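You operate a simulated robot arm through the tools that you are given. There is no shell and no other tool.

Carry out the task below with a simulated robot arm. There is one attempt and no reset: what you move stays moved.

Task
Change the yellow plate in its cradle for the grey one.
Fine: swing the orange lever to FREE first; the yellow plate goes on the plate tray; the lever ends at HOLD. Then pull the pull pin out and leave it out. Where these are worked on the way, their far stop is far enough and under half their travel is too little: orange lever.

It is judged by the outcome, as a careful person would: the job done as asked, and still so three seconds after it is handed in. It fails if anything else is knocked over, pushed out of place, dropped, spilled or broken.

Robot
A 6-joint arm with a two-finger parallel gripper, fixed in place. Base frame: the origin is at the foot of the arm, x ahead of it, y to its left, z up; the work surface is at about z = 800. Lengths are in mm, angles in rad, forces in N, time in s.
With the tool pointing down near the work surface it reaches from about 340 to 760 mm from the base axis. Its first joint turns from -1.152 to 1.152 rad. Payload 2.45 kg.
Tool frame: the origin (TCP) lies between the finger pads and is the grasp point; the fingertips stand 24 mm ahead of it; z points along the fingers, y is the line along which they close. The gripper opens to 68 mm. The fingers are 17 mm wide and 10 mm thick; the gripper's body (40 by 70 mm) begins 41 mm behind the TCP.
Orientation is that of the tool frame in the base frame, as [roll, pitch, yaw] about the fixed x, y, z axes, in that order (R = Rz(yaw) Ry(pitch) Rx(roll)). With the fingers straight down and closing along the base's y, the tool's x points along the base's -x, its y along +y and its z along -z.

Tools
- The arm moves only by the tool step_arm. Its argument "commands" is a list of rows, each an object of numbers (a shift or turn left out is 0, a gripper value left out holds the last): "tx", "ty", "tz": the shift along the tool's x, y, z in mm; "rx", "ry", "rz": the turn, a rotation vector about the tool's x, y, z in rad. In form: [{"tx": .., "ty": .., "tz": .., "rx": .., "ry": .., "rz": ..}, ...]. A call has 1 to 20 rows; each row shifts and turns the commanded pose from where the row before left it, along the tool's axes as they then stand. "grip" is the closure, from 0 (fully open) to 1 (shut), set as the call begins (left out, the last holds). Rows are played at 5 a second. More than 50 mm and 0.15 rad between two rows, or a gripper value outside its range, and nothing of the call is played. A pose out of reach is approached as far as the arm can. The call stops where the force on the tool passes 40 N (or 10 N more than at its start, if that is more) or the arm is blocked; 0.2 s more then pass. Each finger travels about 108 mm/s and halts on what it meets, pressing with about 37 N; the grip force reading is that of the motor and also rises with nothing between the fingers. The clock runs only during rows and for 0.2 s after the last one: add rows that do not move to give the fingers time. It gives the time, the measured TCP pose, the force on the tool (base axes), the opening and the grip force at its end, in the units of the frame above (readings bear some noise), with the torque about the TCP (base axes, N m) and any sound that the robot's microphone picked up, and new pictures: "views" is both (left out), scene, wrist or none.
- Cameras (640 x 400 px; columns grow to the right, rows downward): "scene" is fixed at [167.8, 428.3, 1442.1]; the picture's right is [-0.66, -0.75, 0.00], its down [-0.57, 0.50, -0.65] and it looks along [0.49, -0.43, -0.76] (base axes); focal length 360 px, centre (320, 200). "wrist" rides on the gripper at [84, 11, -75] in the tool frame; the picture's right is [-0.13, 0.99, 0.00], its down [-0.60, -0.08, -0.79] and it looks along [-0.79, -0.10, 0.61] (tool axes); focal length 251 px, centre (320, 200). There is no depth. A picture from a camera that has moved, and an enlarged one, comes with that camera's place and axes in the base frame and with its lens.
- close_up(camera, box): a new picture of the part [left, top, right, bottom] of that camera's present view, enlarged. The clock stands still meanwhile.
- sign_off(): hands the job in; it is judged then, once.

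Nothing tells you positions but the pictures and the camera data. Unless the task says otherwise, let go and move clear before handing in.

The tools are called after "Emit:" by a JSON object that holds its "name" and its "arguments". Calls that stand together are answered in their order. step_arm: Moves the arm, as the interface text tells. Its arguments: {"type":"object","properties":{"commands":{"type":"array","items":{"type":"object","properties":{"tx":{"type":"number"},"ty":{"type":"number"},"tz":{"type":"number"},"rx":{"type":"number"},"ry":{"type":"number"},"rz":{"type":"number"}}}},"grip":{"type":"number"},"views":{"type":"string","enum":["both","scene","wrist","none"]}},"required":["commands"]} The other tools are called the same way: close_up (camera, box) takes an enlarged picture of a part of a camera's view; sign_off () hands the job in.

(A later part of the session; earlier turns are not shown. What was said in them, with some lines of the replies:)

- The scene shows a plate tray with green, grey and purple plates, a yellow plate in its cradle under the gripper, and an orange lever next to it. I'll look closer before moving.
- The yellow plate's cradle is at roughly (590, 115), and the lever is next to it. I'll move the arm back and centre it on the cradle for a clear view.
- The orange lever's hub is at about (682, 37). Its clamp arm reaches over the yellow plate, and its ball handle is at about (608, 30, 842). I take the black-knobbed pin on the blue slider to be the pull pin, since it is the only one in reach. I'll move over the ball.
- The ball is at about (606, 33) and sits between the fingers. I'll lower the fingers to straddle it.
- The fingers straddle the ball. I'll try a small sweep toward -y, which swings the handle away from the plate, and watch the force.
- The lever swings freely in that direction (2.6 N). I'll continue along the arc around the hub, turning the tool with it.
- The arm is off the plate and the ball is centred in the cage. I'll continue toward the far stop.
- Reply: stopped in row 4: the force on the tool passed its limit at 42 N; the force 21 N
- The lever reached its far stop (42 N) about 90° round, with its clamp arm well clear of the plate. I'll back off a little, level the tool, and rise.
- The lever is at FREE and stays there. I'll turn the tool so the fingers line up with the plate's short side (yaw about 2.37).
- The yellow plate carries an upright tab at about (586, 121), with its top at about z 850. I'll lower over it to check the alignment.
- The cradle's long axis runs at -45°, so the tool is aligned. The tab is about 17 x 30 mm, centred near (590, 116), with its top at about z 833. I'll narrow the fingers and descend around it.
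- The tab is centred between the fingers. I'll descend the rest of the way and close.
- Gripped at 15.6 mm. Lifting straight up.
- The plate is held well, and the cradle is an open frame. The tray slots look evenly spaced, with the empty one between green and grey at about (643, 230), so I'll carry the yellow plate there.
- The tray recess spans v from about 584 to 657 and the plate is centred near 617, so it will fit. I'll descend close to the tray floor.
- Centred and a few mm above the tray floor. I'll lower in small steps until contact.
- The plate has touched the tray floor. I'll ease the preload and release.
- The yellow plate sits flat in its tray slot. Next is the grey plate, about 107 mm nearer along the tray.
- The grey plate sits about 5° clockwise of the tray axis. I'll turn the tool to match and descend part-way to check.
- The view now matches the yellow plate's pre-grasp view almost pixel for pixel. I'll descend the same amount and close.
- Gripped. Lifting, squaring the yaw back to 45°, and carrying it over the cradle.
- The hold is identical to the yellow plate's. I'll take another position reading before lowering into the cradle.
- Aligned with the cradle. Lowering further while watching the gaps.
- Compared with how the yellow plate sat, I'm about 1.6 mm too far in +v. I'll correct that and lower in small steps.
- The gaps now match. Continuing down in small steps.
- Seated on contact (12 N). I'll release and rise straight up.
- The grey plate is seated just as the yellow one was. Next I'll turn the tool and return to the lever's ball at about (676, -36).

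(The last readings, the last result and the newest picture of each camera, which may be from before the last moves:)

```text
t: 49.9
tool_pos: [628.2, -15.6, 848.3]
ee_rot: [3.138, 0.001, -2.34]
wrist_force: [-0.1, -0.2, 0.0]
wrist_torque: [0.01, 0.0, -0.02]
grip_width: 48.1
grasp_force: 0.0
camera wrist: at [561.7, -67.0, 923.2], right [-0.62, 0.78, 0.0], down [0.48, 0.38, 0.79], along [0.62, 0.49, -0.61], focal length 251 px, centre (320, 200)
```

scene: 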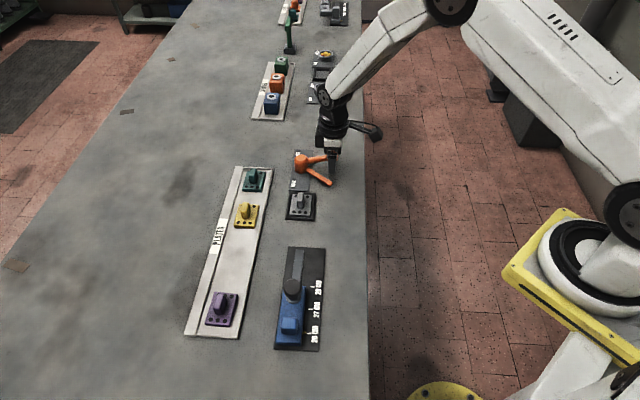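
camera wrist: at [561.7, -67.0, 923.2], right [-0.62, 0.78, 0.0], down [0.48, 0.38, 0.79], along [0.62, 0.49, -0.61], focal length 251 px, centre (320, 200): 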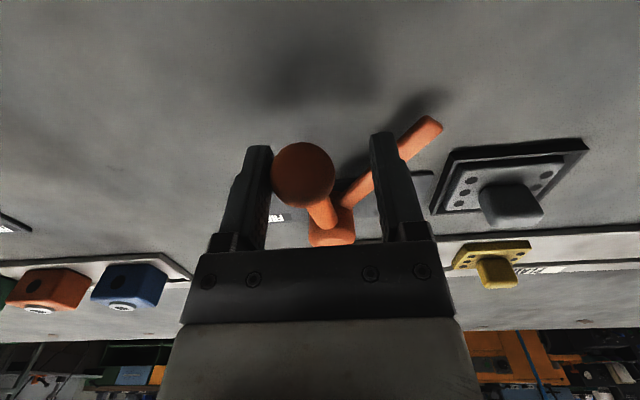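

Emit:
{"name": "step_arm", "arguments": {"commands": [{"tx": -0.74, "ty": 10.3, "rz": 0.14}, {"tx": -0.74, "ty": 10.3, "rz": 0.14}, {"tx": -0.74, "ty": 10.3, "rz": 0.14}, {"tx": -0.74, "ty": 10.3, "rz": 0.14}]}}

Emit:
{"name": "close_up", "arguments": {"camera": "scene", "box": [260, 140, 356, 230]}}

```text
t: 50.9
tool_pos: [610.4, 22.1, 849.3]
ee_rot: [3.139, -0.001, -2.9]
wrist_force: [0.4, -2.8, 0.7]
wrist_torque: [-0.02, 0.02, 0.0]
grip_width: 50.2
grasp_force: 1.3
camera wrist: at [524.1, 12.2, 923.3], right [-0.11, 0.99, 0.0], down [0.61, 0.07, 0.79], along [0.79, 0.09, -0.61], focal length 251 px, centre (320, 200)
```

scene: 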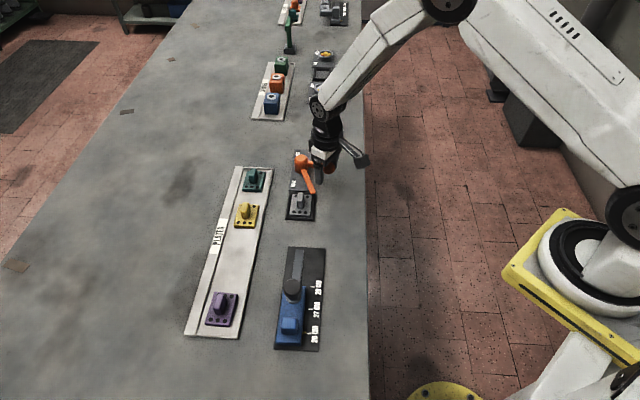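
wrist: 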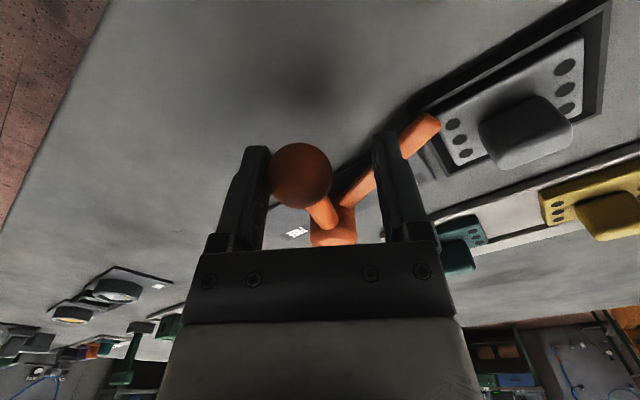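

```text
4.44 times, centred on (308, 185) of scene
camera zoom: at [167.8, 428.2, 1442.1], right [-0.66, -0.75, 0.0], down [-0.57, 0.5, -0.65], along [0.49, -0.43, -0.76], focal length 1598 px, centre (373, 267)
```

zoom: 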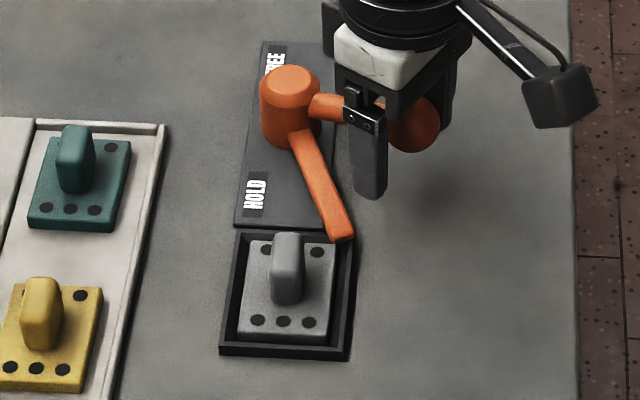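

The arm is nearly back over the plate. Continuing gently until the HOLD stop.

Emit:
{"name": "step_arm", "arguments": {"commands": [{"tx": -0.4, "ty": 8, "rz": 0.108}, {"tx": -0.4, "ty": 6, "rz": 0.08}, {}]}}

Emit:
{"name": "close_up", "arguments": {"camera": "scene", "box": [260, 140, 356, 230]}}

```text
t: 51.7
tool_pos: [606.5, 35.8, 849.1]
ee_rot: [3.139, -0.002, -3.087]
wrist_force: [-0.3, 0.5, 0.1]
wrist_torque: [0.0, 0.02, -0.02]
grip_width: 47.3
grasp_force: 0.1
camera wrist: at [521.6, 41.8, 923.5], right [0.08, 1.0, 0.0], down [0.61, -0.05, 0.79], along [0.79, -0.06, -0.61], focal length 251 px, centre (320, 200)
```

scene: 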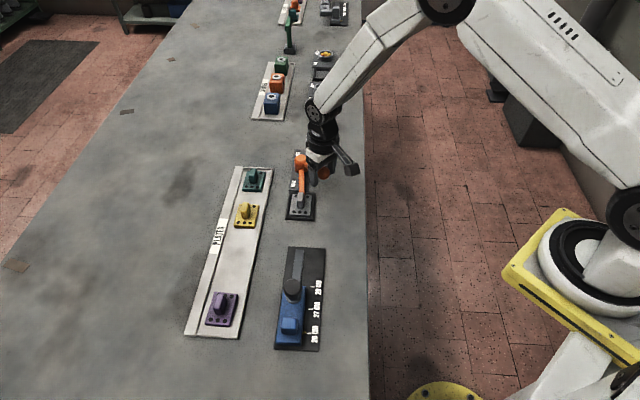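
wrist: 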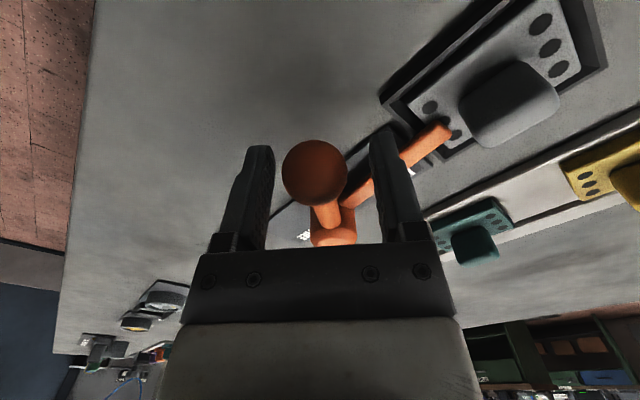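

```text
4.44 times, centred on (308, 185) of scene
camera zoom: at [167.8, 428.3, 1442.1], right [-0.66, -0.75, 0.0], down [-0.57, 0.5, -0.65], along [0.49, -0.43, -0.76], focal length 1598 px, centre (373, 267)
```

zoom: 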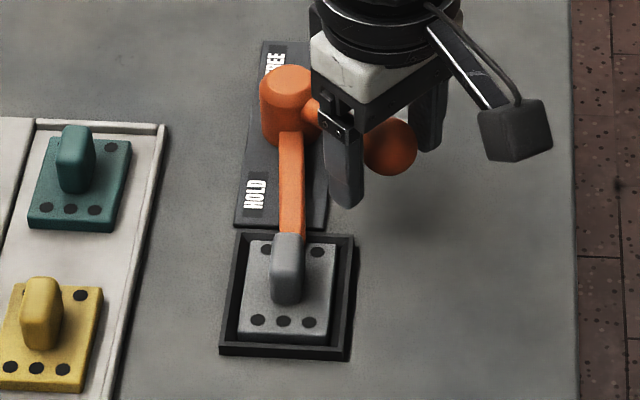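

It looks back at its starting HOLD position. I'll nudge it to confirm it is at the stop.

Emit:
{"name": "step_arm", "arguments": {"commands": [{"ty": 6}, {"ty": 3}, {"ty": 2}, {"ty": 2}]}}

Emit:
{"name": "close_up", "arguments": {"camera": "scene", "box": [260, 140, 356, 230]}}

```text
t: 52.7
tool_pos: [606.5, 46.7, 849.0]
ee_rot: [3.141, -0.004, -3.089]
wrist_force: [-4.9, -14.5, 4.6]
wrist_torque: [-0.2, -0.04, -0.15]
grip_width: 58.8
grasp_force: 7.3
camera wrist: at [520.9, 53.6, 923.7], right [0.08, 1.0, 0.0], down [0.61, -0.05, 0.79], along [0.79, -0.06, -0.61], focal length 251 px, centre (320, 200)
```

scene: 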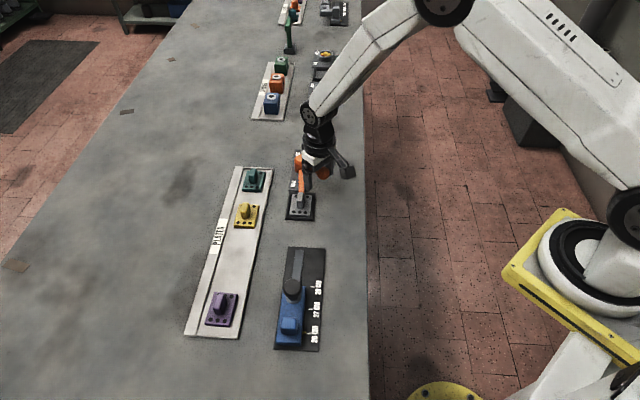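
wrist: 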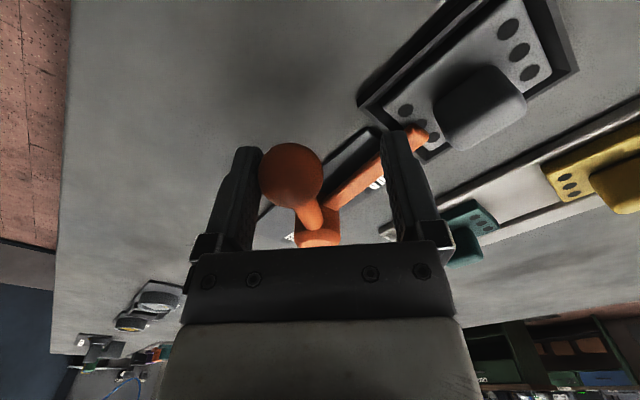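

```text
4.44 times, centred on (308, 185) of scene
camera zoom: at [167.6, 428.0, 1442.3], right [-0.66, -0.75, 0.0], down [-0.57, 0.5, -0.65], along [0.49, -0.43, -0.76], focal length 1598 px, centre (373, 267)
```

zoom: 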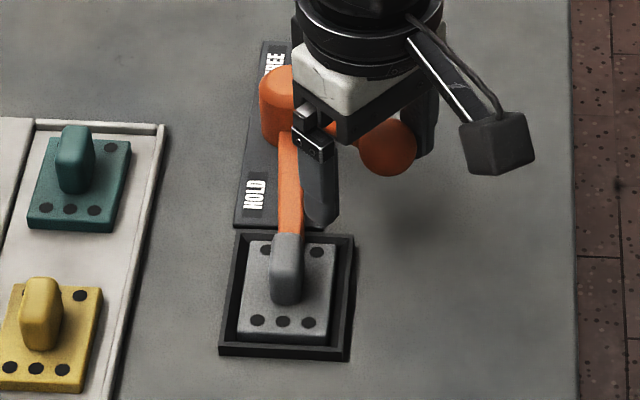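

The lever is at the HOLD stop: 14 N of push and it didn't move. I'll back off, rise, and head over the blue slider's black pull knob.

Emit:
{"name": "step_arm", "arguments": {"commands": [{"ty": -6}, {"ty": -5}, {"tz": -25}, {"tz": -40}, {"tz": -40}, {"rz": 0.14}, {"rz": 0.14}, {"rz": 0.14}, {"rz": 0.14}, {"rz": 0.14}, {"rz": 0.14}, {}], "views": "scene"}}

Emit:
{"name": "close_up", "arguments": {"camera": "scene", "box": [260, 140, 356, 230]}}

```text
t: 55.3
tool_pos: [606.9, 36.7, 953.1]
ee_rot: [3.14, -0.002, 2.354]
wrist_force: [0.4, 1.1, -0.2]
wrist_torque: [-0.01, 0.01, 0.01]
grip_width: 47.6
grasp_force: 0.1
```

scene: 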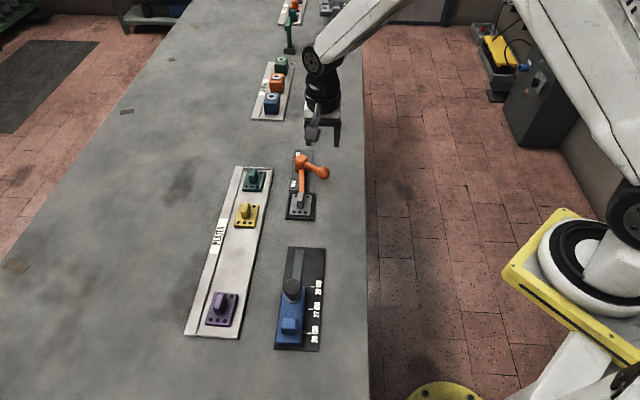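

```text
4.44 times, centred on (308, 185) of scene
camera zoom: at [167.8, 428.3, 1442.1], right [-0.66, -0.75, 0.0], down [-0.57, 0.5, -0.65], along [0.49, -0.43, -0.76], focal length 1598 px, centre (373, 267)
```

zoom: 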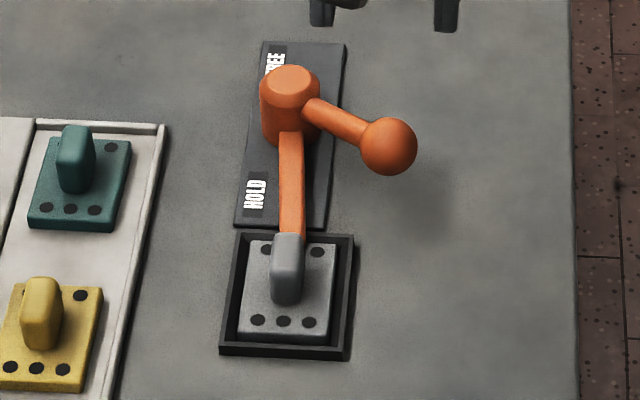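

The lever is exactly at its original HOLD position over the grey plate. Moving to the pull knob.

Emit:
{"name": "step_arm", "arguments": {"commands": [{"tx": 43, "ty": 5}, {"tx": 43, "ty": 5}, {"tx": 43, "ty": 5}, {"tx": 43, "ty": 5}, {"tx": 43, "ty": 5}, {"tx": 43, "ty": 5}, {"tx": 42, "ty": 5}, {}]}}

Emit:
{"name": "close_up", "arguments": {"camera": "wrist", "box": [200, 0, 440, 160]}}

Emit:
{"name": "close_up", "arguments": {"camera": "scene", "box": [260, 240, 340, 360]}}

```text
t: 57.1
tool_pos: [418.7, 274.3, 952.4]
ee_rot: [-3.141, -0.004, 2.355]
wrist_force: [0.5, -0.1, 0.0]
wrist_torque: [-0.01, 0.03, -0.01]
grip_width: 47.5
grasp_force: 0.1
camera wrist: at [365.6, 342.0, 1028.6], right [0.79, 0.61, 0.0], down [0.37, -0.48, 0.79], along [0.48, -0.63, -0.61], focal length 251 px, centre (320, 200)
```

scene: 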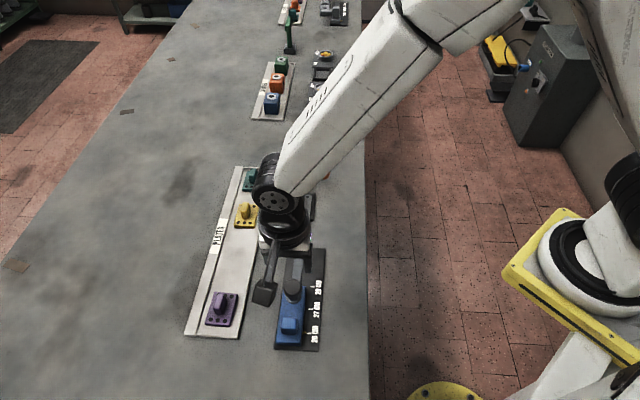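
wrist: 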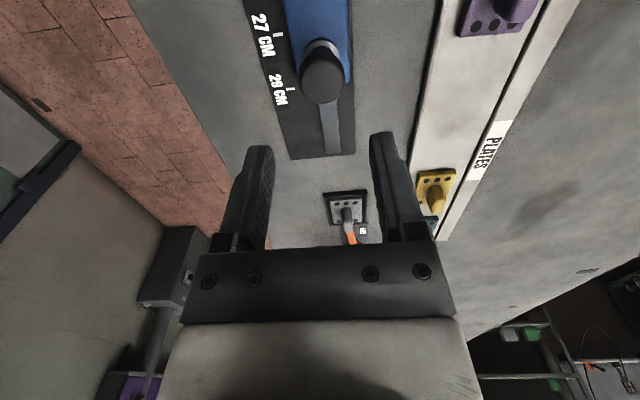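

```text
2.50 times, centred on (320, 80) of wrist
camera zoom: at [365.6, 342.0, 1028.6], right [0.79, 0.61, 0.0], down [0.37, -0.48, 0.79], along [0.48, -0.63, -0.61], focal length 629 px, centre (320, 500)
```

zoom: 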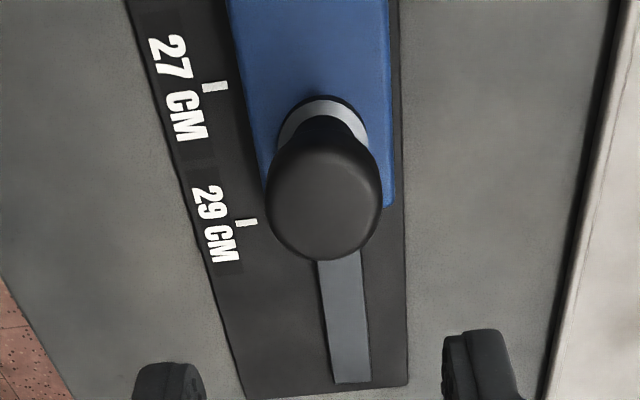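

```text
3.33 times, centred on (300, 300) of scene
camera zoom: at [167.7, 428.4, 1442.1], right [-0.66, -0.75, 0.0], down [-0.57, 0.5, -0.65], along [0.49, -0.43, -0.76], focal length 1199 px, centre (387, -133)
```

zoom: 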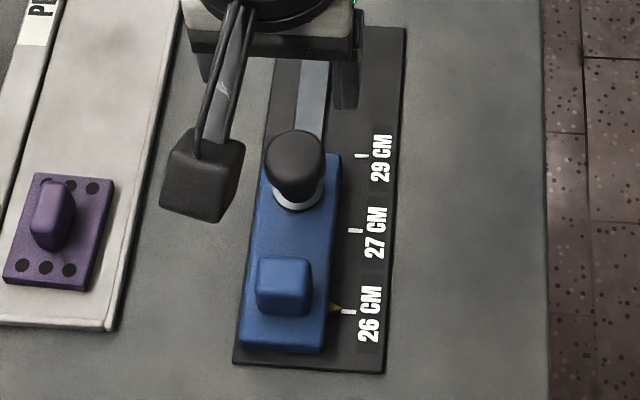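

The knob's cap is about 30 mm wide, centred near (421, 271) at z ~853. I'll lower part-way to refine this.

Emit:
{"name": "step_arm", "arguments": {"commands": [{"tx": -4, "tz": 20}, {"tz": 25}, {}], "grip": 0.2}}

Emit:
{"name": "close_up", "arguments": {"camera": "wrist", "box": [200, 20, 440, 200]}}

Emit:
{"name": "close_up", "arguments": {"camera": "scene", "box": [260, 240, 340, 360]}}

```text
t: 57.9
tool_pos: [421.7, 271.8, 907.6]
ee_rot: [-3.141, -0.004, 2.356]
wrist_force: [0.2, 0.6, -0.1]
wrist_torque: [0.01, -0.01, 0.0]
grip_width: 54.5
grasp_force: 0.0
camera wrist: at [369.5, 339.4, 983.5], right [0.79, 0.61, 0.0], down [0.37, -0.48, 0.79], along [0.48, -0.63, -0.61], focal length 251 px, centre (320, 200)
```

scene: 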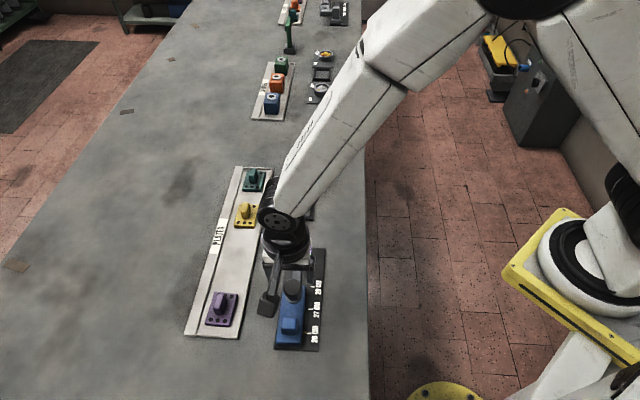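
wrist: 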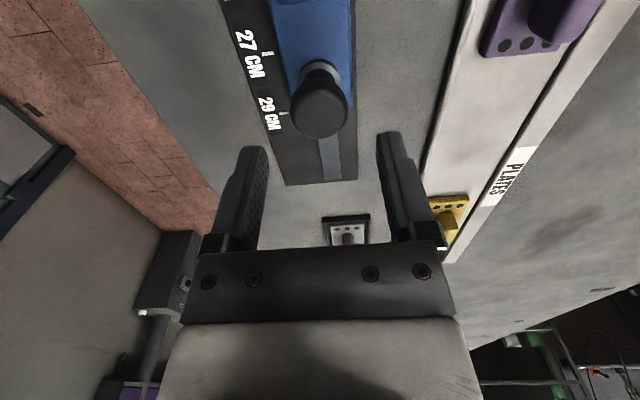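

```text
2.22 times, centred on (320, 110) of wrist
camera zoom: at [369.5, 339.4, 983.5], right [0.79, 0.61, 0.0], down [0.37, -0.48, 0.79], along [0.48, -0.63, -0.61], focal length 559 px, centre (320, 400)
```

zoom: 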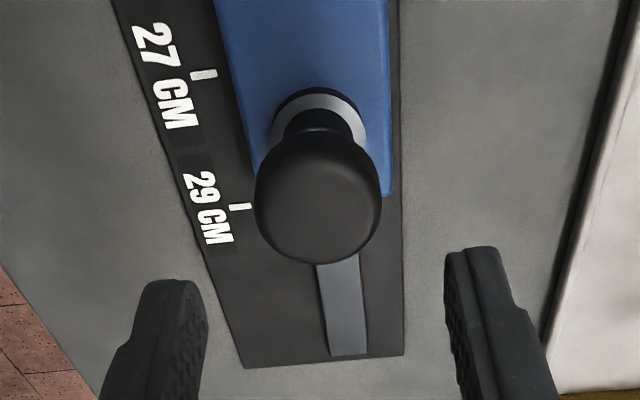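

```text
3.33 times, centred on (300, 300) of scene
camera zoom: at [167.8, 428.3, 1442.1], right [-0.66, -0.75, 0.0], down [-0.57, 0.5, -0.65], along [0.49, -0.43, -0.76], focal length 1199 px, centre (387, -133)
```

zoom: 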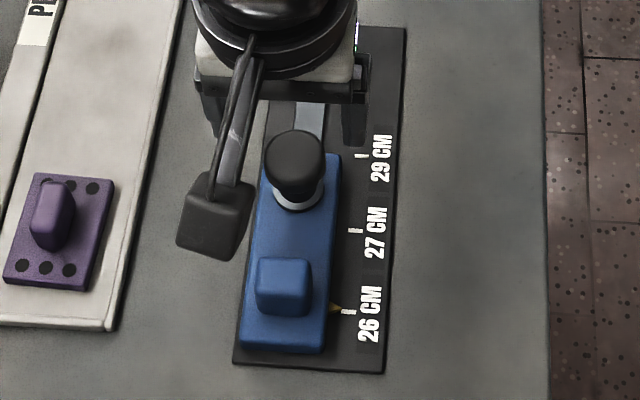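

Emit:
{"name": "step_arm", "arguments": {"commands": [{"tz": 20}, {"tz": 20}, {"tz": 10}, {}]}}

Emit:
{"name": "close_up", "arguments": {"camera": "wrist", "box": [200, 60, 440, 240]}}

Emit:
{"name": "close_up", "arguments": {"camera": "scene", "box": [260, 240, 340, 360]}}

```text
t: 58.9
tool_pos: [422.8, 270.4, 860.3]
ee_rot: [-3.141, -0.004, 2.357]
wrist_force: [0.2, -0.3, -0.4]
wrist_torque: [0.0, 0.01, 0.02]
grip_width: 54.5
grasp_force: 0.0
camera wrist: at [370.5, 338.5, 934.5], right [0.79, 0.61, 0.0], down [0.37, -0.48, 0.79], along [0.48, -0.63, -0.61], focal length 251 px, centre (320, 200)
```

scene: 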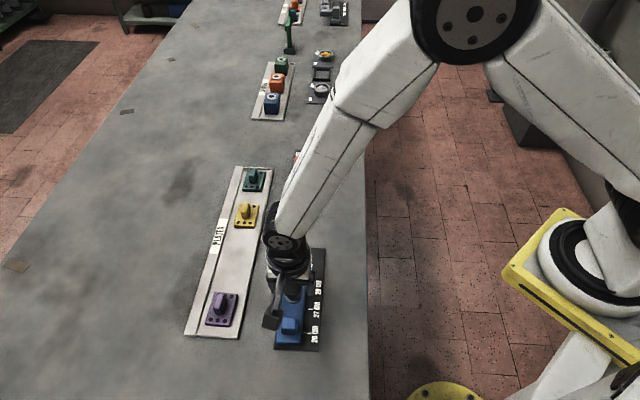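
wrist: 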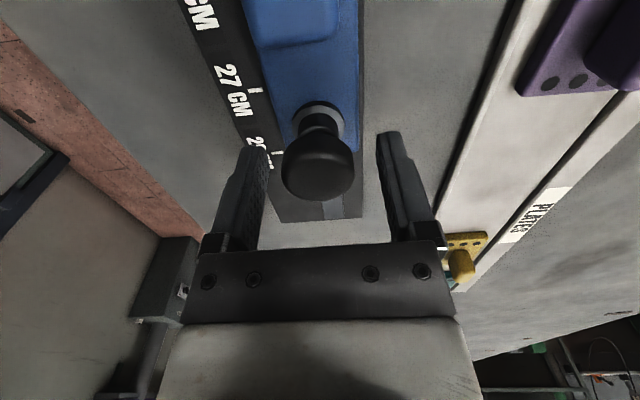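

```text
2.22 times, centred on (320, 150) of wrist
camera zoom: at [370.5, 338.5, 934.5], right [0.79, 0.61, 0.0], down [0.37, -0.48, 0.79], along [0.48, -0.63, -0.61], focal length 559 px, centre (320, 311)
```

zoom: 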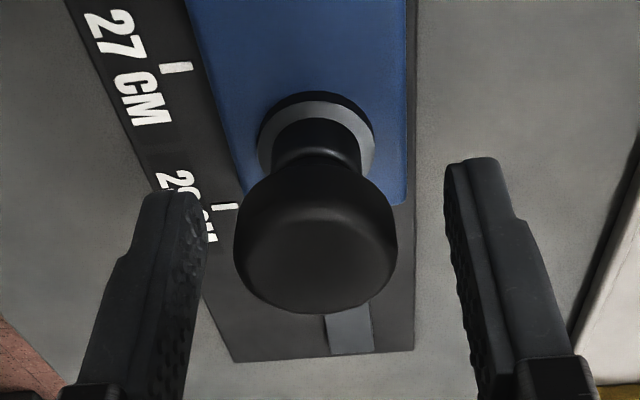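

```text
3.33 times, centred on (300, 300) of scene
camera zoom: at [167.8, 428.3, 1442.1], right [-0.66, -0.75, 0.0], down [-0.57, 0.5, -0.65], along [0.49, -0.43, -0.76], focal length 1199 px, centre (387, -133)
```

zoom: 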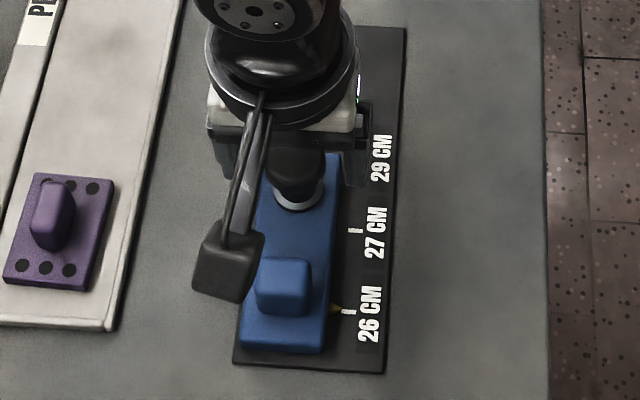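

The cap spans about z 846–859 and is centred. I'll descend 8 mm and grip it.

Emit:
{"name": "step_arm", "arguments": {"commands": [{"tz": 4}, {"tz": 4}, {}], "views": "none"}}

Emit:
{"name": "step_arm", "arguments": {"commands": [{}, {}, {}], "grip": 1}}

Emit:
{"name": "close_up", "arguments": {"camera": "wrist", "box": [200, 60, 440, 240]}}

```text
t: 59.7
tool_pos: [421.7, 271.7, 850.5]
ee_rot: [-3.141, -0.003, 2.356]
wrist_force: [-0.3, 0.0, 0.5]
wrist_torque: [0.01, -0.03, -0.01]
grip_width: 54.4
grasp_force: 0.0
```

```text
t: 60.5
tool_pos: [422.2, 270.6, 851.8]
ee_rot: [-3.14, -0.001, 2.357]
wrist_force: [-2.1, -2.6, 0.3]
wrist_torque: [0.04, 0.03, 0.03]
grip_width: 31.8
grasp_force: 45.0
camera wrist: at [370.1, 338.2, 926.0], right [0.79, 0.61, 0.0], down [0.37, -0.48, 0.79], along [0.48, -0.63, -0.61], focal length 251 px, centre (320, 200)
```

scene: 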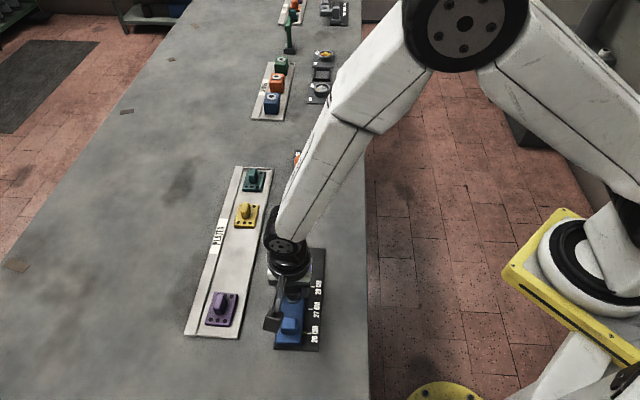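
wrist: 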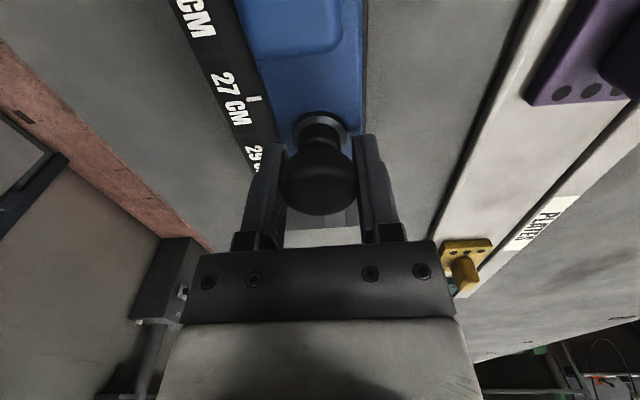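

```text
2.22 times, centred on (320, 150) of wrist
camera zoom: at [370.1, 338.2, 926.0], right [0.79, 0.61, 0.0], down [0.37, -0.48, 0.79], along [0.48, -0.63, -0.61], focal length 559 px, centre (320, 311)
```

zoom: 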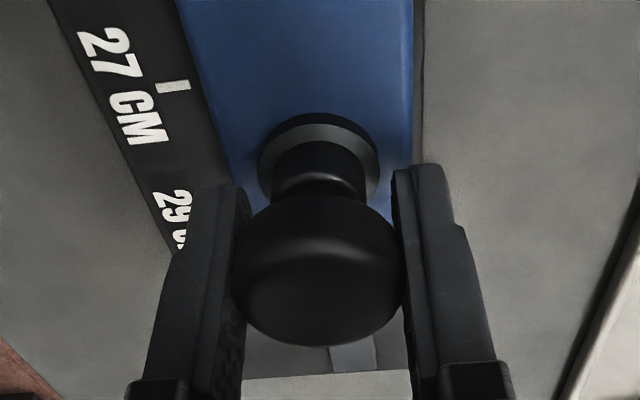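

Gripped at 31.8 mm. I'll pull straight up in small steps, watching the force.

Emit:
{"name": "step_arm", "arguments": {"commands": [{"tz": -2}, {"tz": -2}, {"tz": -2}, {}]}}

Emit:
{"name": "close_up", "arguments": {"camera": "scene", "box": [260, 240, 340, 360]}}

Emit:
{"name": "close_up", "arguments": {"camera": "wrist", "box": [200, 60, 440, 240]}}

```text
t: 61.5
tool_pos: [421.9, 270.8, 856.3]
ee_rot: [-3.141, -0.004, 2.354]
wrist_force: [6.7, -5.3, -5.3]
wrist_torque: [-0.08, -0.07, -0.01]
grip_width: 31.6
grasp_force: 45.1
camera wrist: at [370.0, 338.2, 931.9], right [0.79, 0.61, 0.0], down [0.37, -0.48, 0.79], along [0.48, -0.63, -0.61], focal length 251 px, centre (320, 200)
```

scene: 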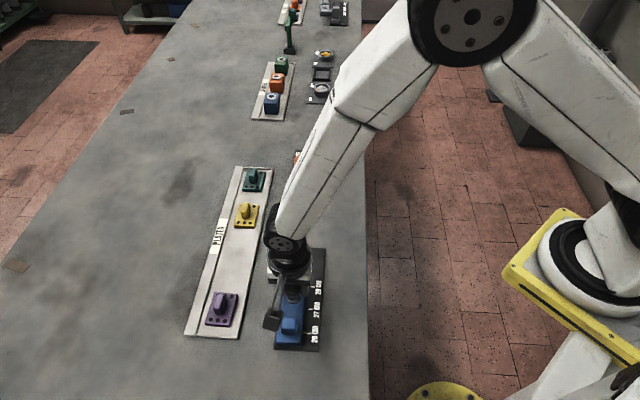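
wrist: 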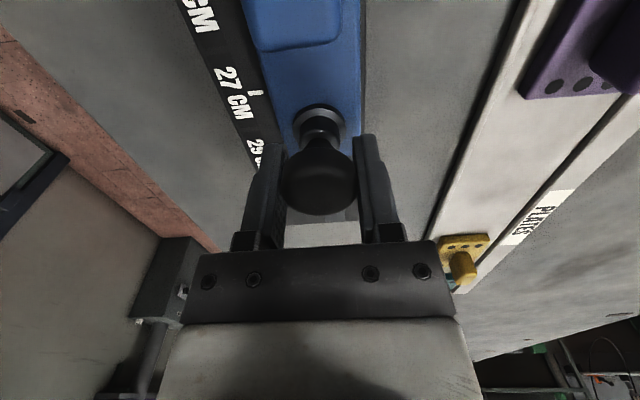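

```text
3.33 times, centred on (300, 300) of scene
camera zoom: at [168.0, 428.2, 1442.1], right [-0.66, -0.75, 0.0], down [-0.57, 0.5, -0.65], along [0.49, -0.43, -0.76], focal length 1199 px, centre (387, -133)
```

zoom: 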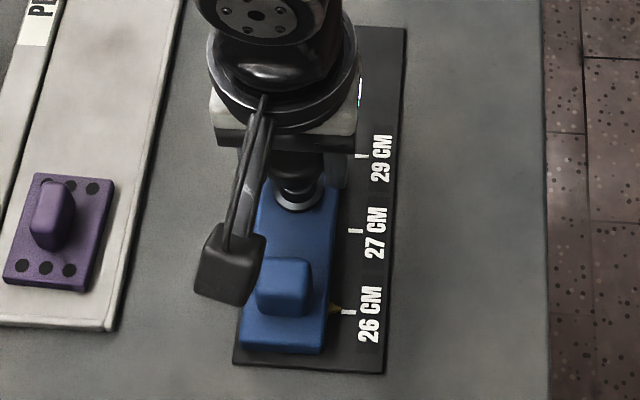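

```text
2.22 times, centred on (320, 150) of wrist
camera zoom: at [370.0, 338.2, 931.9], right [0.79, 0.61, 0.0], down [0.37, -0.48, 0.79], along [0.48, -0.63, -0.61], focal length 559 px, centre (320, 311)
```

zoom: 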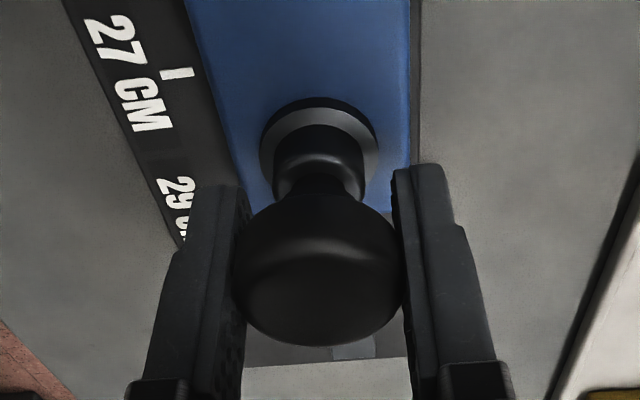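

The pin is lifting. Continuing to its end of travel.

Emit:
{"name": "step_arm", "arguments": {"commands": [{"tz": -2}, {"tz": -2}, {}], "views": "wrist"}}

Emit:
{"name": "close_up", "arguments": {"camera": "wrist", "box": [200, 60, 440, 240]}}

```text
t: 62.3
tool_pos: [422.3, 270.3, 861.7]
ee_rot: [3.141, -0.003, 2.356]
wrist_force: [8.3, -7.5, -1.1]
wrist_torque: [-0.04, -0.02, 0.0]
grip_width: 31.3
grasp_force: 45.0
camera wrist: at [370.0, 338.3, 936.4], right [0.79, 0.61, 0.0], down [0.37, -0.48, 0.79], along [0.48, -0.63, -0.61], focal length 251 px, centre (320, 200)
```

wrist: 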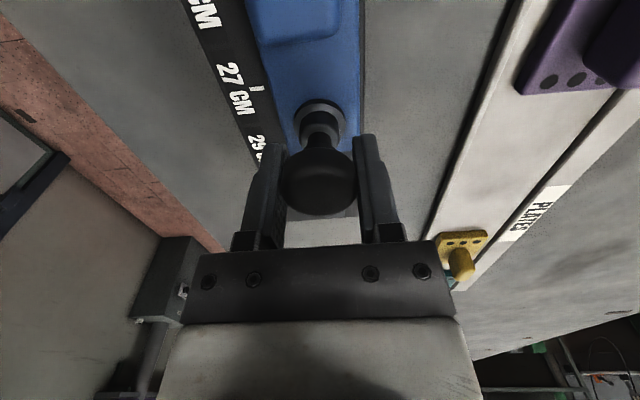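

```text
2.22 times, centred on (320, 150) of wrist
camera zoom: at [370.0, 338.3, 936.4], right [0.79, 0.61, 0.0], down [0.37, -0.48, 0.79], along [0.48, -0.63, -0.61], focal length 559 px, centre (320, 311)
```

zoom: 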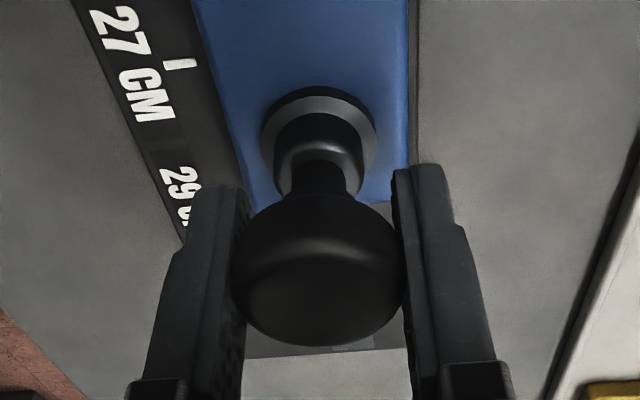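

A sideways force of about 11 N has built up along the slide. I'll relieve it so the carriage isn't pushed.

Emit:
{"name": "step_arm", "arguments": {"commands": [{"tx": -0.7}, {}], "views": "none"}}

```text
t: 62.9
tool_pos: [422.2, 271.3, 860.6]
ee_rot: [3.141, -0.004, 2.355]
wrist_force: [3.1, -0.8, -1.4]
wrist_torque: [0.09, 0.06, 0.0]
grip_width: 31.6
grasp_force: 44.9
```

Emit:
{"name": "step_arm", "arguments": {"commands": [{"tz": -1.5}, {"tz": -1.5}, {}], "views": "wrist"}}

Emit:
{"name": "close_up", "arguments": {"camera": "wrist", "box": [200, 60, 440, 240]}}

Emit:
{"name": "close_up", "arguments": {"camera": "scene", "box": [260, 240, 340, 360]}}

```text
t: 63.7
tool_pos: [422.0, 269.5, 864.9]
ee_rot: [3.141, -0.003, 2.356]
wrist_force: [2.0, 5.3, 1.7]
wrist_torque: [0.06, 0.1, 0.03]
grip_width: 31.8
grasp_force: 44.9
camera wrist: at [370.2, 337.9, 939.7], right [0.79, 0.61, 0.0], down [0.37, -0.48, 0.79], along [0.48, -0.63, -0.61], focal length 251 px, centre (320, 200)
```

wrist: 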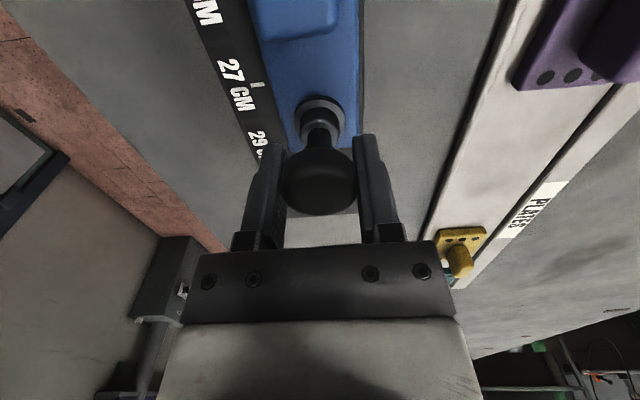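

```text
2.22 times, centred on (320, 150) of wrist
camera zoom: at [370.2, 337.9, 939.7], right [0.79, 0.61, 0.0], down [0.37, -0.48, 0.79], along [0.48, -0.63, -0.61], focal length 559 px, centre (320, 311)
```

zoom: 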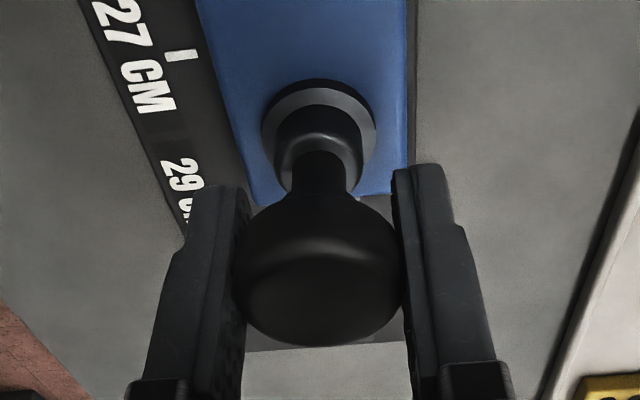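

```text
3.33 times, centred on (300, 300) of scene
camera zoom: at [167.8, 428.5, 1442.1], right [-0.66, -0.75, 0.0], down [-0.57, 0.5, -0.65], along [0.49, -0.43, -0.76], focal length 1199 px, centre (387, -133)
```

zoom: 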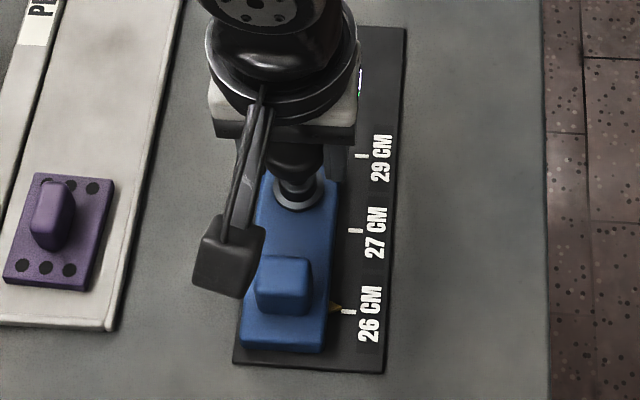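

Emit:
{"name": "step_arm", "arguments": {"commands": [{"tz": -1.5}, {"tz": -1.5}, {}], "views": "none"}}

Emit:
{"name": "step_arm", "arguments": {"commands": [{"tz": -1.5}, {"tz": -1.5}, {}], "views": "wrist"}}

Emit:
{"name": "close_up", "arguments": {"camera": "wrist", "box": [200, 60, 440, 240]}}

```text
t: 64.5
tool_pos: [422.2, 270.4, 868.1]
ee_rot: [3.139, -0.002, 2.357]
wrist_force: [4.0, 5.7, 2.4]
wrist_torque: [0.01, -0.04, 0.03]
grip_width: 31.8
grasp_force: 44.0
```

```text
t: 65.3
tool_pos: [422.6, 269.5, 869.3]
ee_rot: [3.141, -0.003, 2.356]
wrist_force: [6.4, 3.7, 2.1]
wrist_torque: [-0.01, -0.01, 0.0]
grip_width: 31.6
grasp_force: 45.2
camera wrist: at [370.2, 337.9, 945.6], right [0.79, 0.61, 0.0], down [0.37, -0.48, 0.79], along [0.48, -0.63, -0.61], focal length 251 px, centre (320, 200)
```

wrist: 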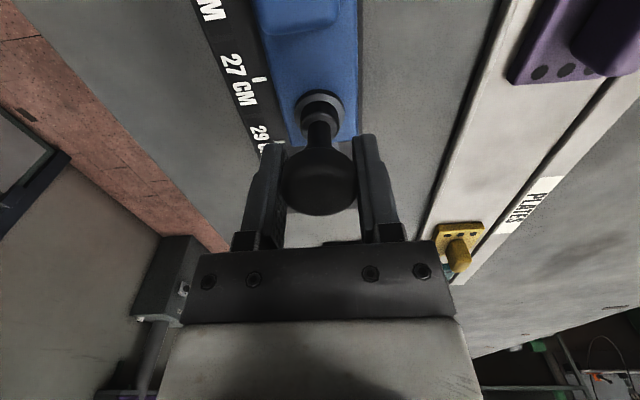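

```text
2.22 times, centred on (320, 150) of wrist
camera zoom: at [370.2, 337.9, 945.6], right [0.79, 0.61, 0.0], down [0.37, -0.48, 0.79], along [0.48, -0.63, -0.61], focal length 559 px, centre (320, 311)
```

zoom: 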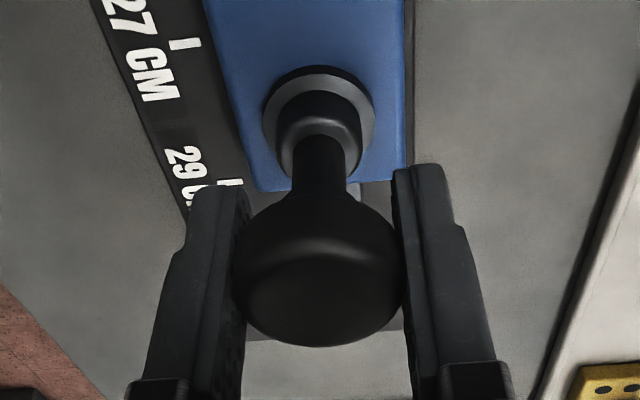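

Emit:
{"name": "step_arm", "arguments": {"commands": [{"ty": 0.5, "tz": -1.5}, {"tz": -1.5}, {}], "views": "none"}}

Emit:
{"name": "step_arm", "arguments": {"commands": [{"tz": -1.5}, {"tz": -1.5}, {}], "views": "wrist"}}

Emit:
{"name": "close_up", "arguments": {"camera": "wrist", "box": [200, 60, 440, 240]}}

```text
t: 66.1
tool_pos: [422.5, 270.6, 873.8]
ee_rot: [-3.138, -0.003, 2.355]
wrist_force: [2.4, -0.1, 2.3]
wrist_torque: [-0.01, 0.04, -0.03]
grip_width: 31.7
grasp_force: 44.4
```

```text
t: 66.9
tool_pos: [423.8, 270.7, 874.8]
ee_rot: [-3.137, -0.003, 2.358]
wrist_force: [3.6, 6.6, -25.9]
wrist_torque: [-0.01, -0.07, -0.03]
grip_width: 31.3
grasp_force: 44.6
camera wrist: at [370.3, 338.2, 949.5], right [0.79, 0.61, 0.0], down [0.38, -0.48, 0.79], along [0.48, -0.63, -0.61], focal length 251 px, centre (320, 200)
```

wrist: 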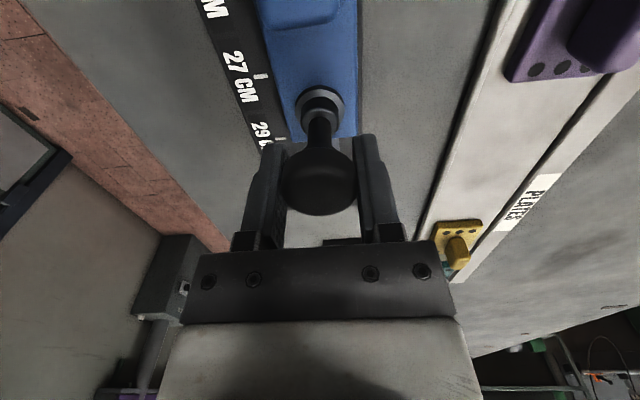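

```text
2.22 times, centred on (320, 150) of wrist
camera zoom: at [370.3, 338.2, 949.5], right [0.79, 0.61, 0.0], down [0.38, -0.48, 0.79], along [0.48, -0.63, -0.61], focal length 559 px, centre (320, 311)
```

zoom: 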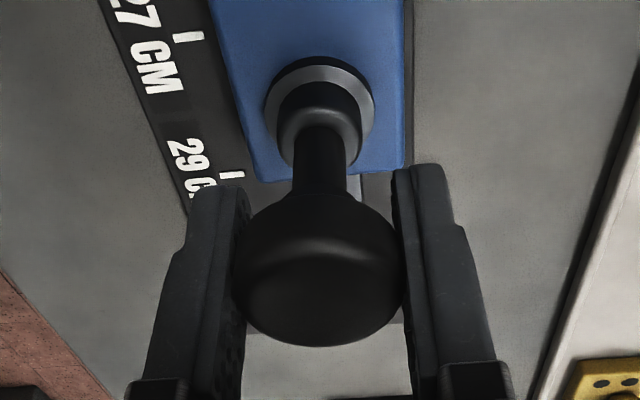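

End stop reached at 23–24 mm of travel. I'll ease the preload, open the fingers and see whether the pin stays out.

Emit:
{"name": "step_arm", "arguments": {"commands": [{"tz": 0.9}, {}], "views": "none"}}

Emit:
{"name": "step_arm", "arguments": {"commands": [{}, {}, {}], "grip": 0.2}}

Emit:
{"name": "close_up", "arguments": {"camera": "wrist", "box": [200, 60, 440, 240]}}

```text
t: 67.5
tool_pos: [422.8, 271.0, 874.3]
ee_rot: [-3.138, -0.003, 2.357]
wrist_force: [1.4, -0.1, -16.4]
wrist_torque: [-0.08, -0.01, 0.01]
grip_width: 31.4
grasp_force: 44.5
```

```text
t: 68.3
tool_pos: [423.3, 270.9, 875.0]
ee_rot: [3.141, -0.004, 2.356]
wrist_force: [1.2, -0.3, 0.3]
wrist_torque: [0.0, 0.04, 0.01]
grip_width: 54.7
grasp_force: 0.0
camera wrist: at [370.4, 338.7, 949.8], right [0.79, 0.61, 0.0], down [0.37, -0.48, 0.79], along [0.48, -0.63, -0.61], focal length 251 px, centre (320, 200)
```

scene: 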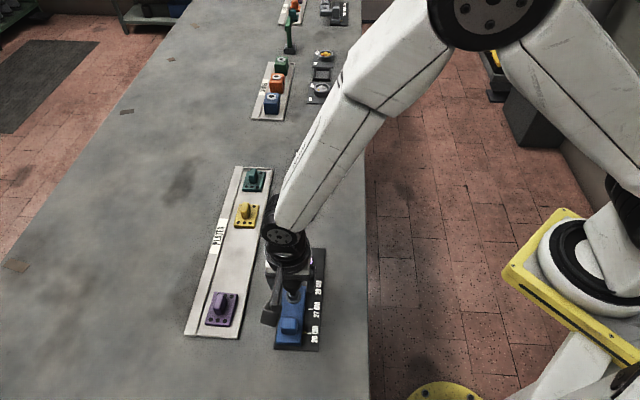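
wrist: 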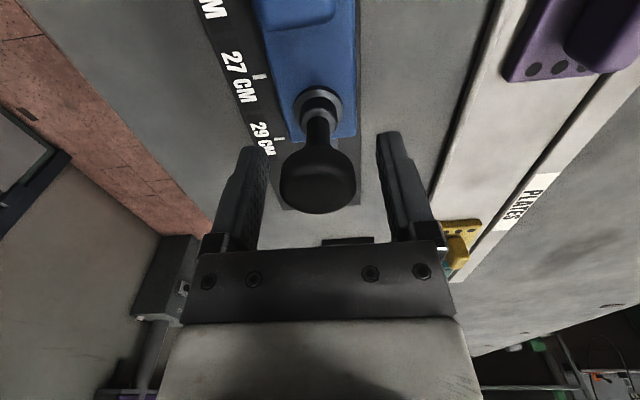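

```text
2.22 times, centred on (320, 150) of wrist
camera zoom: at [370.4, 338.7, 949.8], right [0.79, 0.61, 0.0], down [0.37, -0.48, 0.79], along [0.48, -0.63, -0.61], focal length 559 px, centre (320, 311)
```

zoom: 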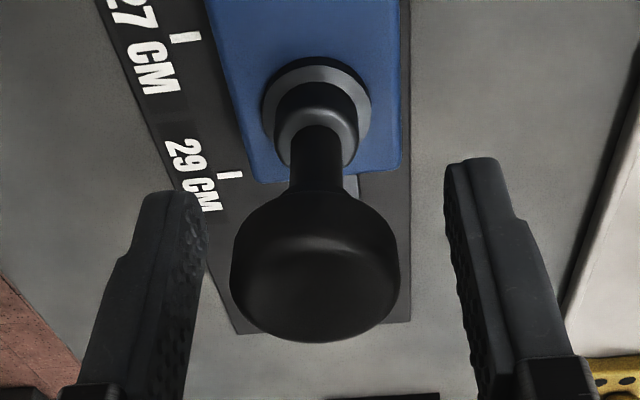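

The pin stays out on its own. I'll rise clear and check everything.

Emit:
{"name": "step_arm", "arguments": {"commands": [{"tz": -20}, {"tz": -35}, {"tz": -40}, {"tz": -30}, {"tx": -40, "ty": -25}, {"tx": -45, "ty": -25}, {"tx": -45, "ty": -25}, {"ty": -45}, {"ty": -40}, {}, {}]}}

Emit:
{"name": "close_up", "arguments": {"camera": "scene", "box": [260, 240, 340, 360]}}

Emit:
{"name": "close_up", "arguments": {"camera": "scene", "box": [170, 140, 350, 350]}}

```text
refused: row 6 steps farther than a row can; nothing moved
```

```text
3.33 times, centred on (300, 300) of scene
camera zoom: at [167.8, 428.3, 1442.1], right [-0.66, -0.75, 0.0], down [-0.57, 0.5, -0.65], along [0.49, -0.43, -0.76], focal length 1199 px, centre (387, -133)
```

zoom: 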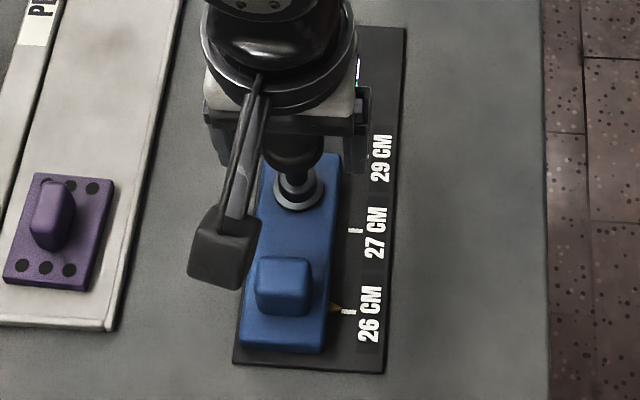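

```text
1.90 times, centred on (260, 245) of scene
camera zoom: at [167.8, 428.3, 1442.1], right [-0.66, -0.75, 0.0], down [-0.57, 0.5, -0.65], along [0.49, -0.43, -0.76], focal length 685 px, centre (434, 114)
```

zoom: 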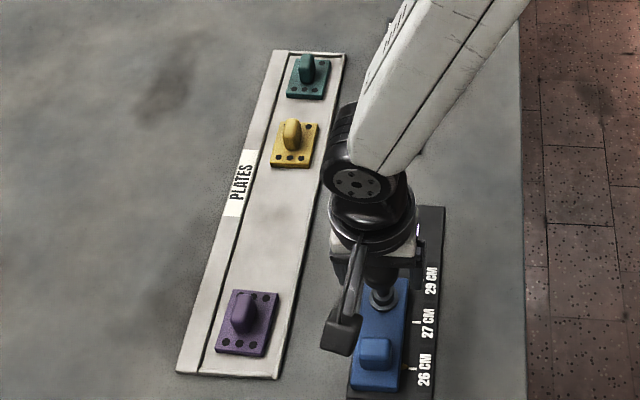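

Emit:
{"name": "step_arm", "arguments": {"commands": [{"tz": -20}, {"tz": -35}, {"tz": -40}, {"tz": -30}, {"ty": -40}, {"ty": -40}, {"tx": -30, "ty": -20}, {"tx": -40}, {}, {}]}}

Emit:
{"name": "close_up", "arguments": {"camera": "scene", "box": [260, 240, 340, 360]}}

Emit:
{"name": "close_up", "arguments": {"camera": "scene", "box": [170, 140, 350, 350]}}

```text
t: 70.5
tool_pos: [402.1, 150.6, 1000.7]
ee_rot: [-3.141, -0.002, 2.356]
wrist_force: [0.2, 0.1, -0.7]
wrist_torque: [0.01, 0.03, -0.02]
grip_width: 54.5
grasp_force: 0.1
camera wrist: at [349.3, 219.0, 1076.2], right [0.79, 0.61, 0.0], down [0.37, -0.48, 0.79], along [0.48, -0.63, -0.61], focal length 251 px, centre (320, 200)
```

scene: 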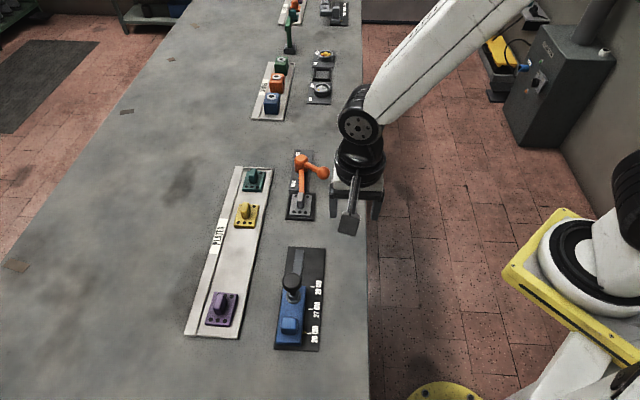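
wrist: 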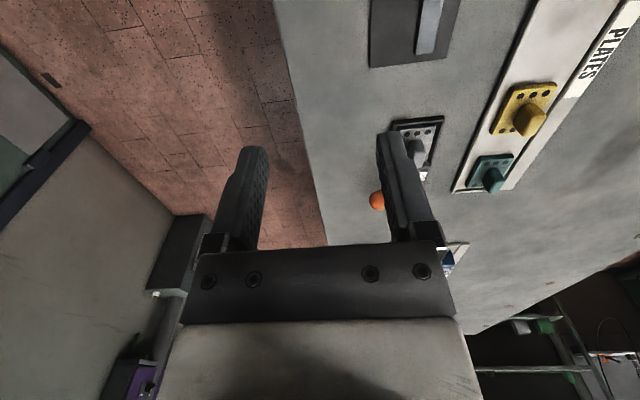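

```text
3.33 times, centred on (300, 300) of scene
camera zoom: at [167.8, 428.3, 1442.1], right [-0.66, -0.75, 0.0], down [-0.57, 0.5, -0.65], along [0.49, -0.43, -0.76], focal length 1199 px, centre (387, -133)
```

zoom: 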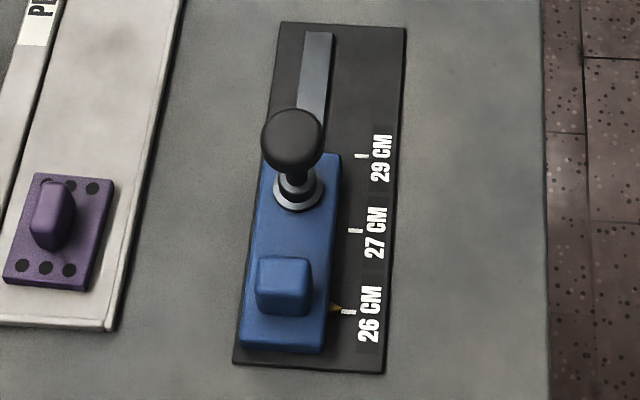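

```text
1.90 times, centred on (260, 245) of scene
camera zoom: at [167.8, 428.3, 1442.1], right [-0.66, -0.75, 0.0], down [-0.57, 0.5, -0.65], along [0.49, -0.43, -0.76], focal length 685 px, centre (434, 114)
```

zoom: 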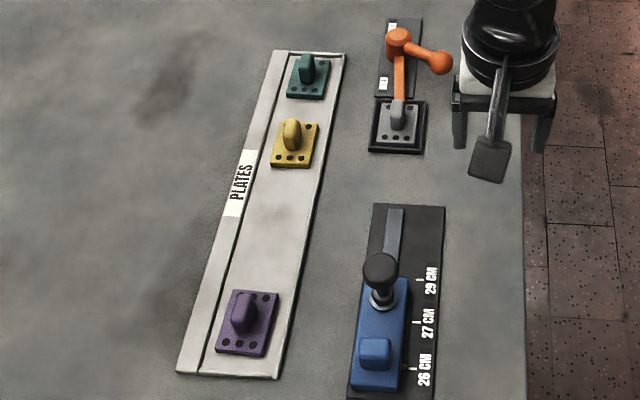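

The grey plate is in the cradle under the lever at HOLD, yellow is on the tray, the pin is out and the slider is still at 26 cm. I'll wait a few seconds to confirm nothing creeps.

Emit:
{"name": "step_arm", "arguments": {"commands": [{}, {}, {}, {}, {}, {}, {}, {}, {}, {}, {}, {}, {}, {}, {}], "views": "none"}}

Emit:
{"name": "close_up", "arguments": {"camera": "scene", "box": [170, 140, 350, 350]}}

```text
t: 73.7
tool_pos: [401.1, 151.8, 1001.3]
ee_rot: [3.141, -0.003, 2.355]
wrist_force: [0.0, -0.7, -0.7]
wrist_torque: [-0.01, -0.03, 0.0]
grip_width: 54.3
grasp_force: 0.0
```

```text
1.90 times, centred on (260, 245) of scene
camera zoom: at [167.8, 428.3, 1442.1], right [-0.66, -0.75, 0.0], down [-0.57, 0.5, -0.65], along [0.49, -0.43, -0.76], focal length 685 px, centre (434, 114)
```

zoom: 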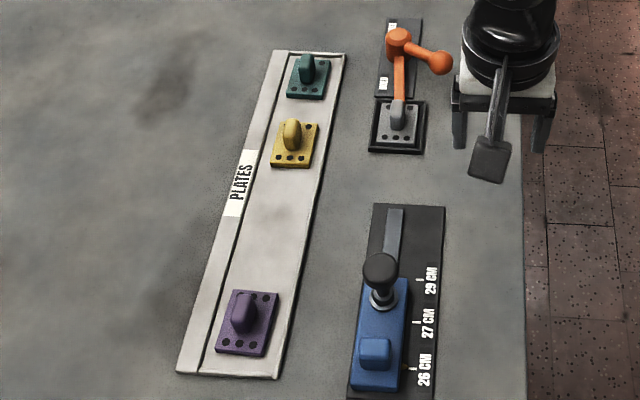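

Nothing has moved after three more seconds, so I'm handing the job in.

Emit:
{"name": "sign_off", "arguments": {}}

```text
The job is handed in.
```

The grey plate is now seated in the cradle, with the orange lever back at HOLD over it. I swung the lever to its FREE stop before touching the plates.

- **Yellow plate:** it lies flat on the plate tray, in the empty slot between the green plate and the grey plate's old place.
- **Pull pin:** I took the black-knobbed pin on the blue slider to be the pull pin, as it was the only one in reach. I lifted it about 23 mm to its end stop, and it stays out on its own.
- **Everything else:** the slider still reads 26 cm, and nothing else was knocked or moved. I waited about three seconds with the arm clear before handing in, and nothing crept.
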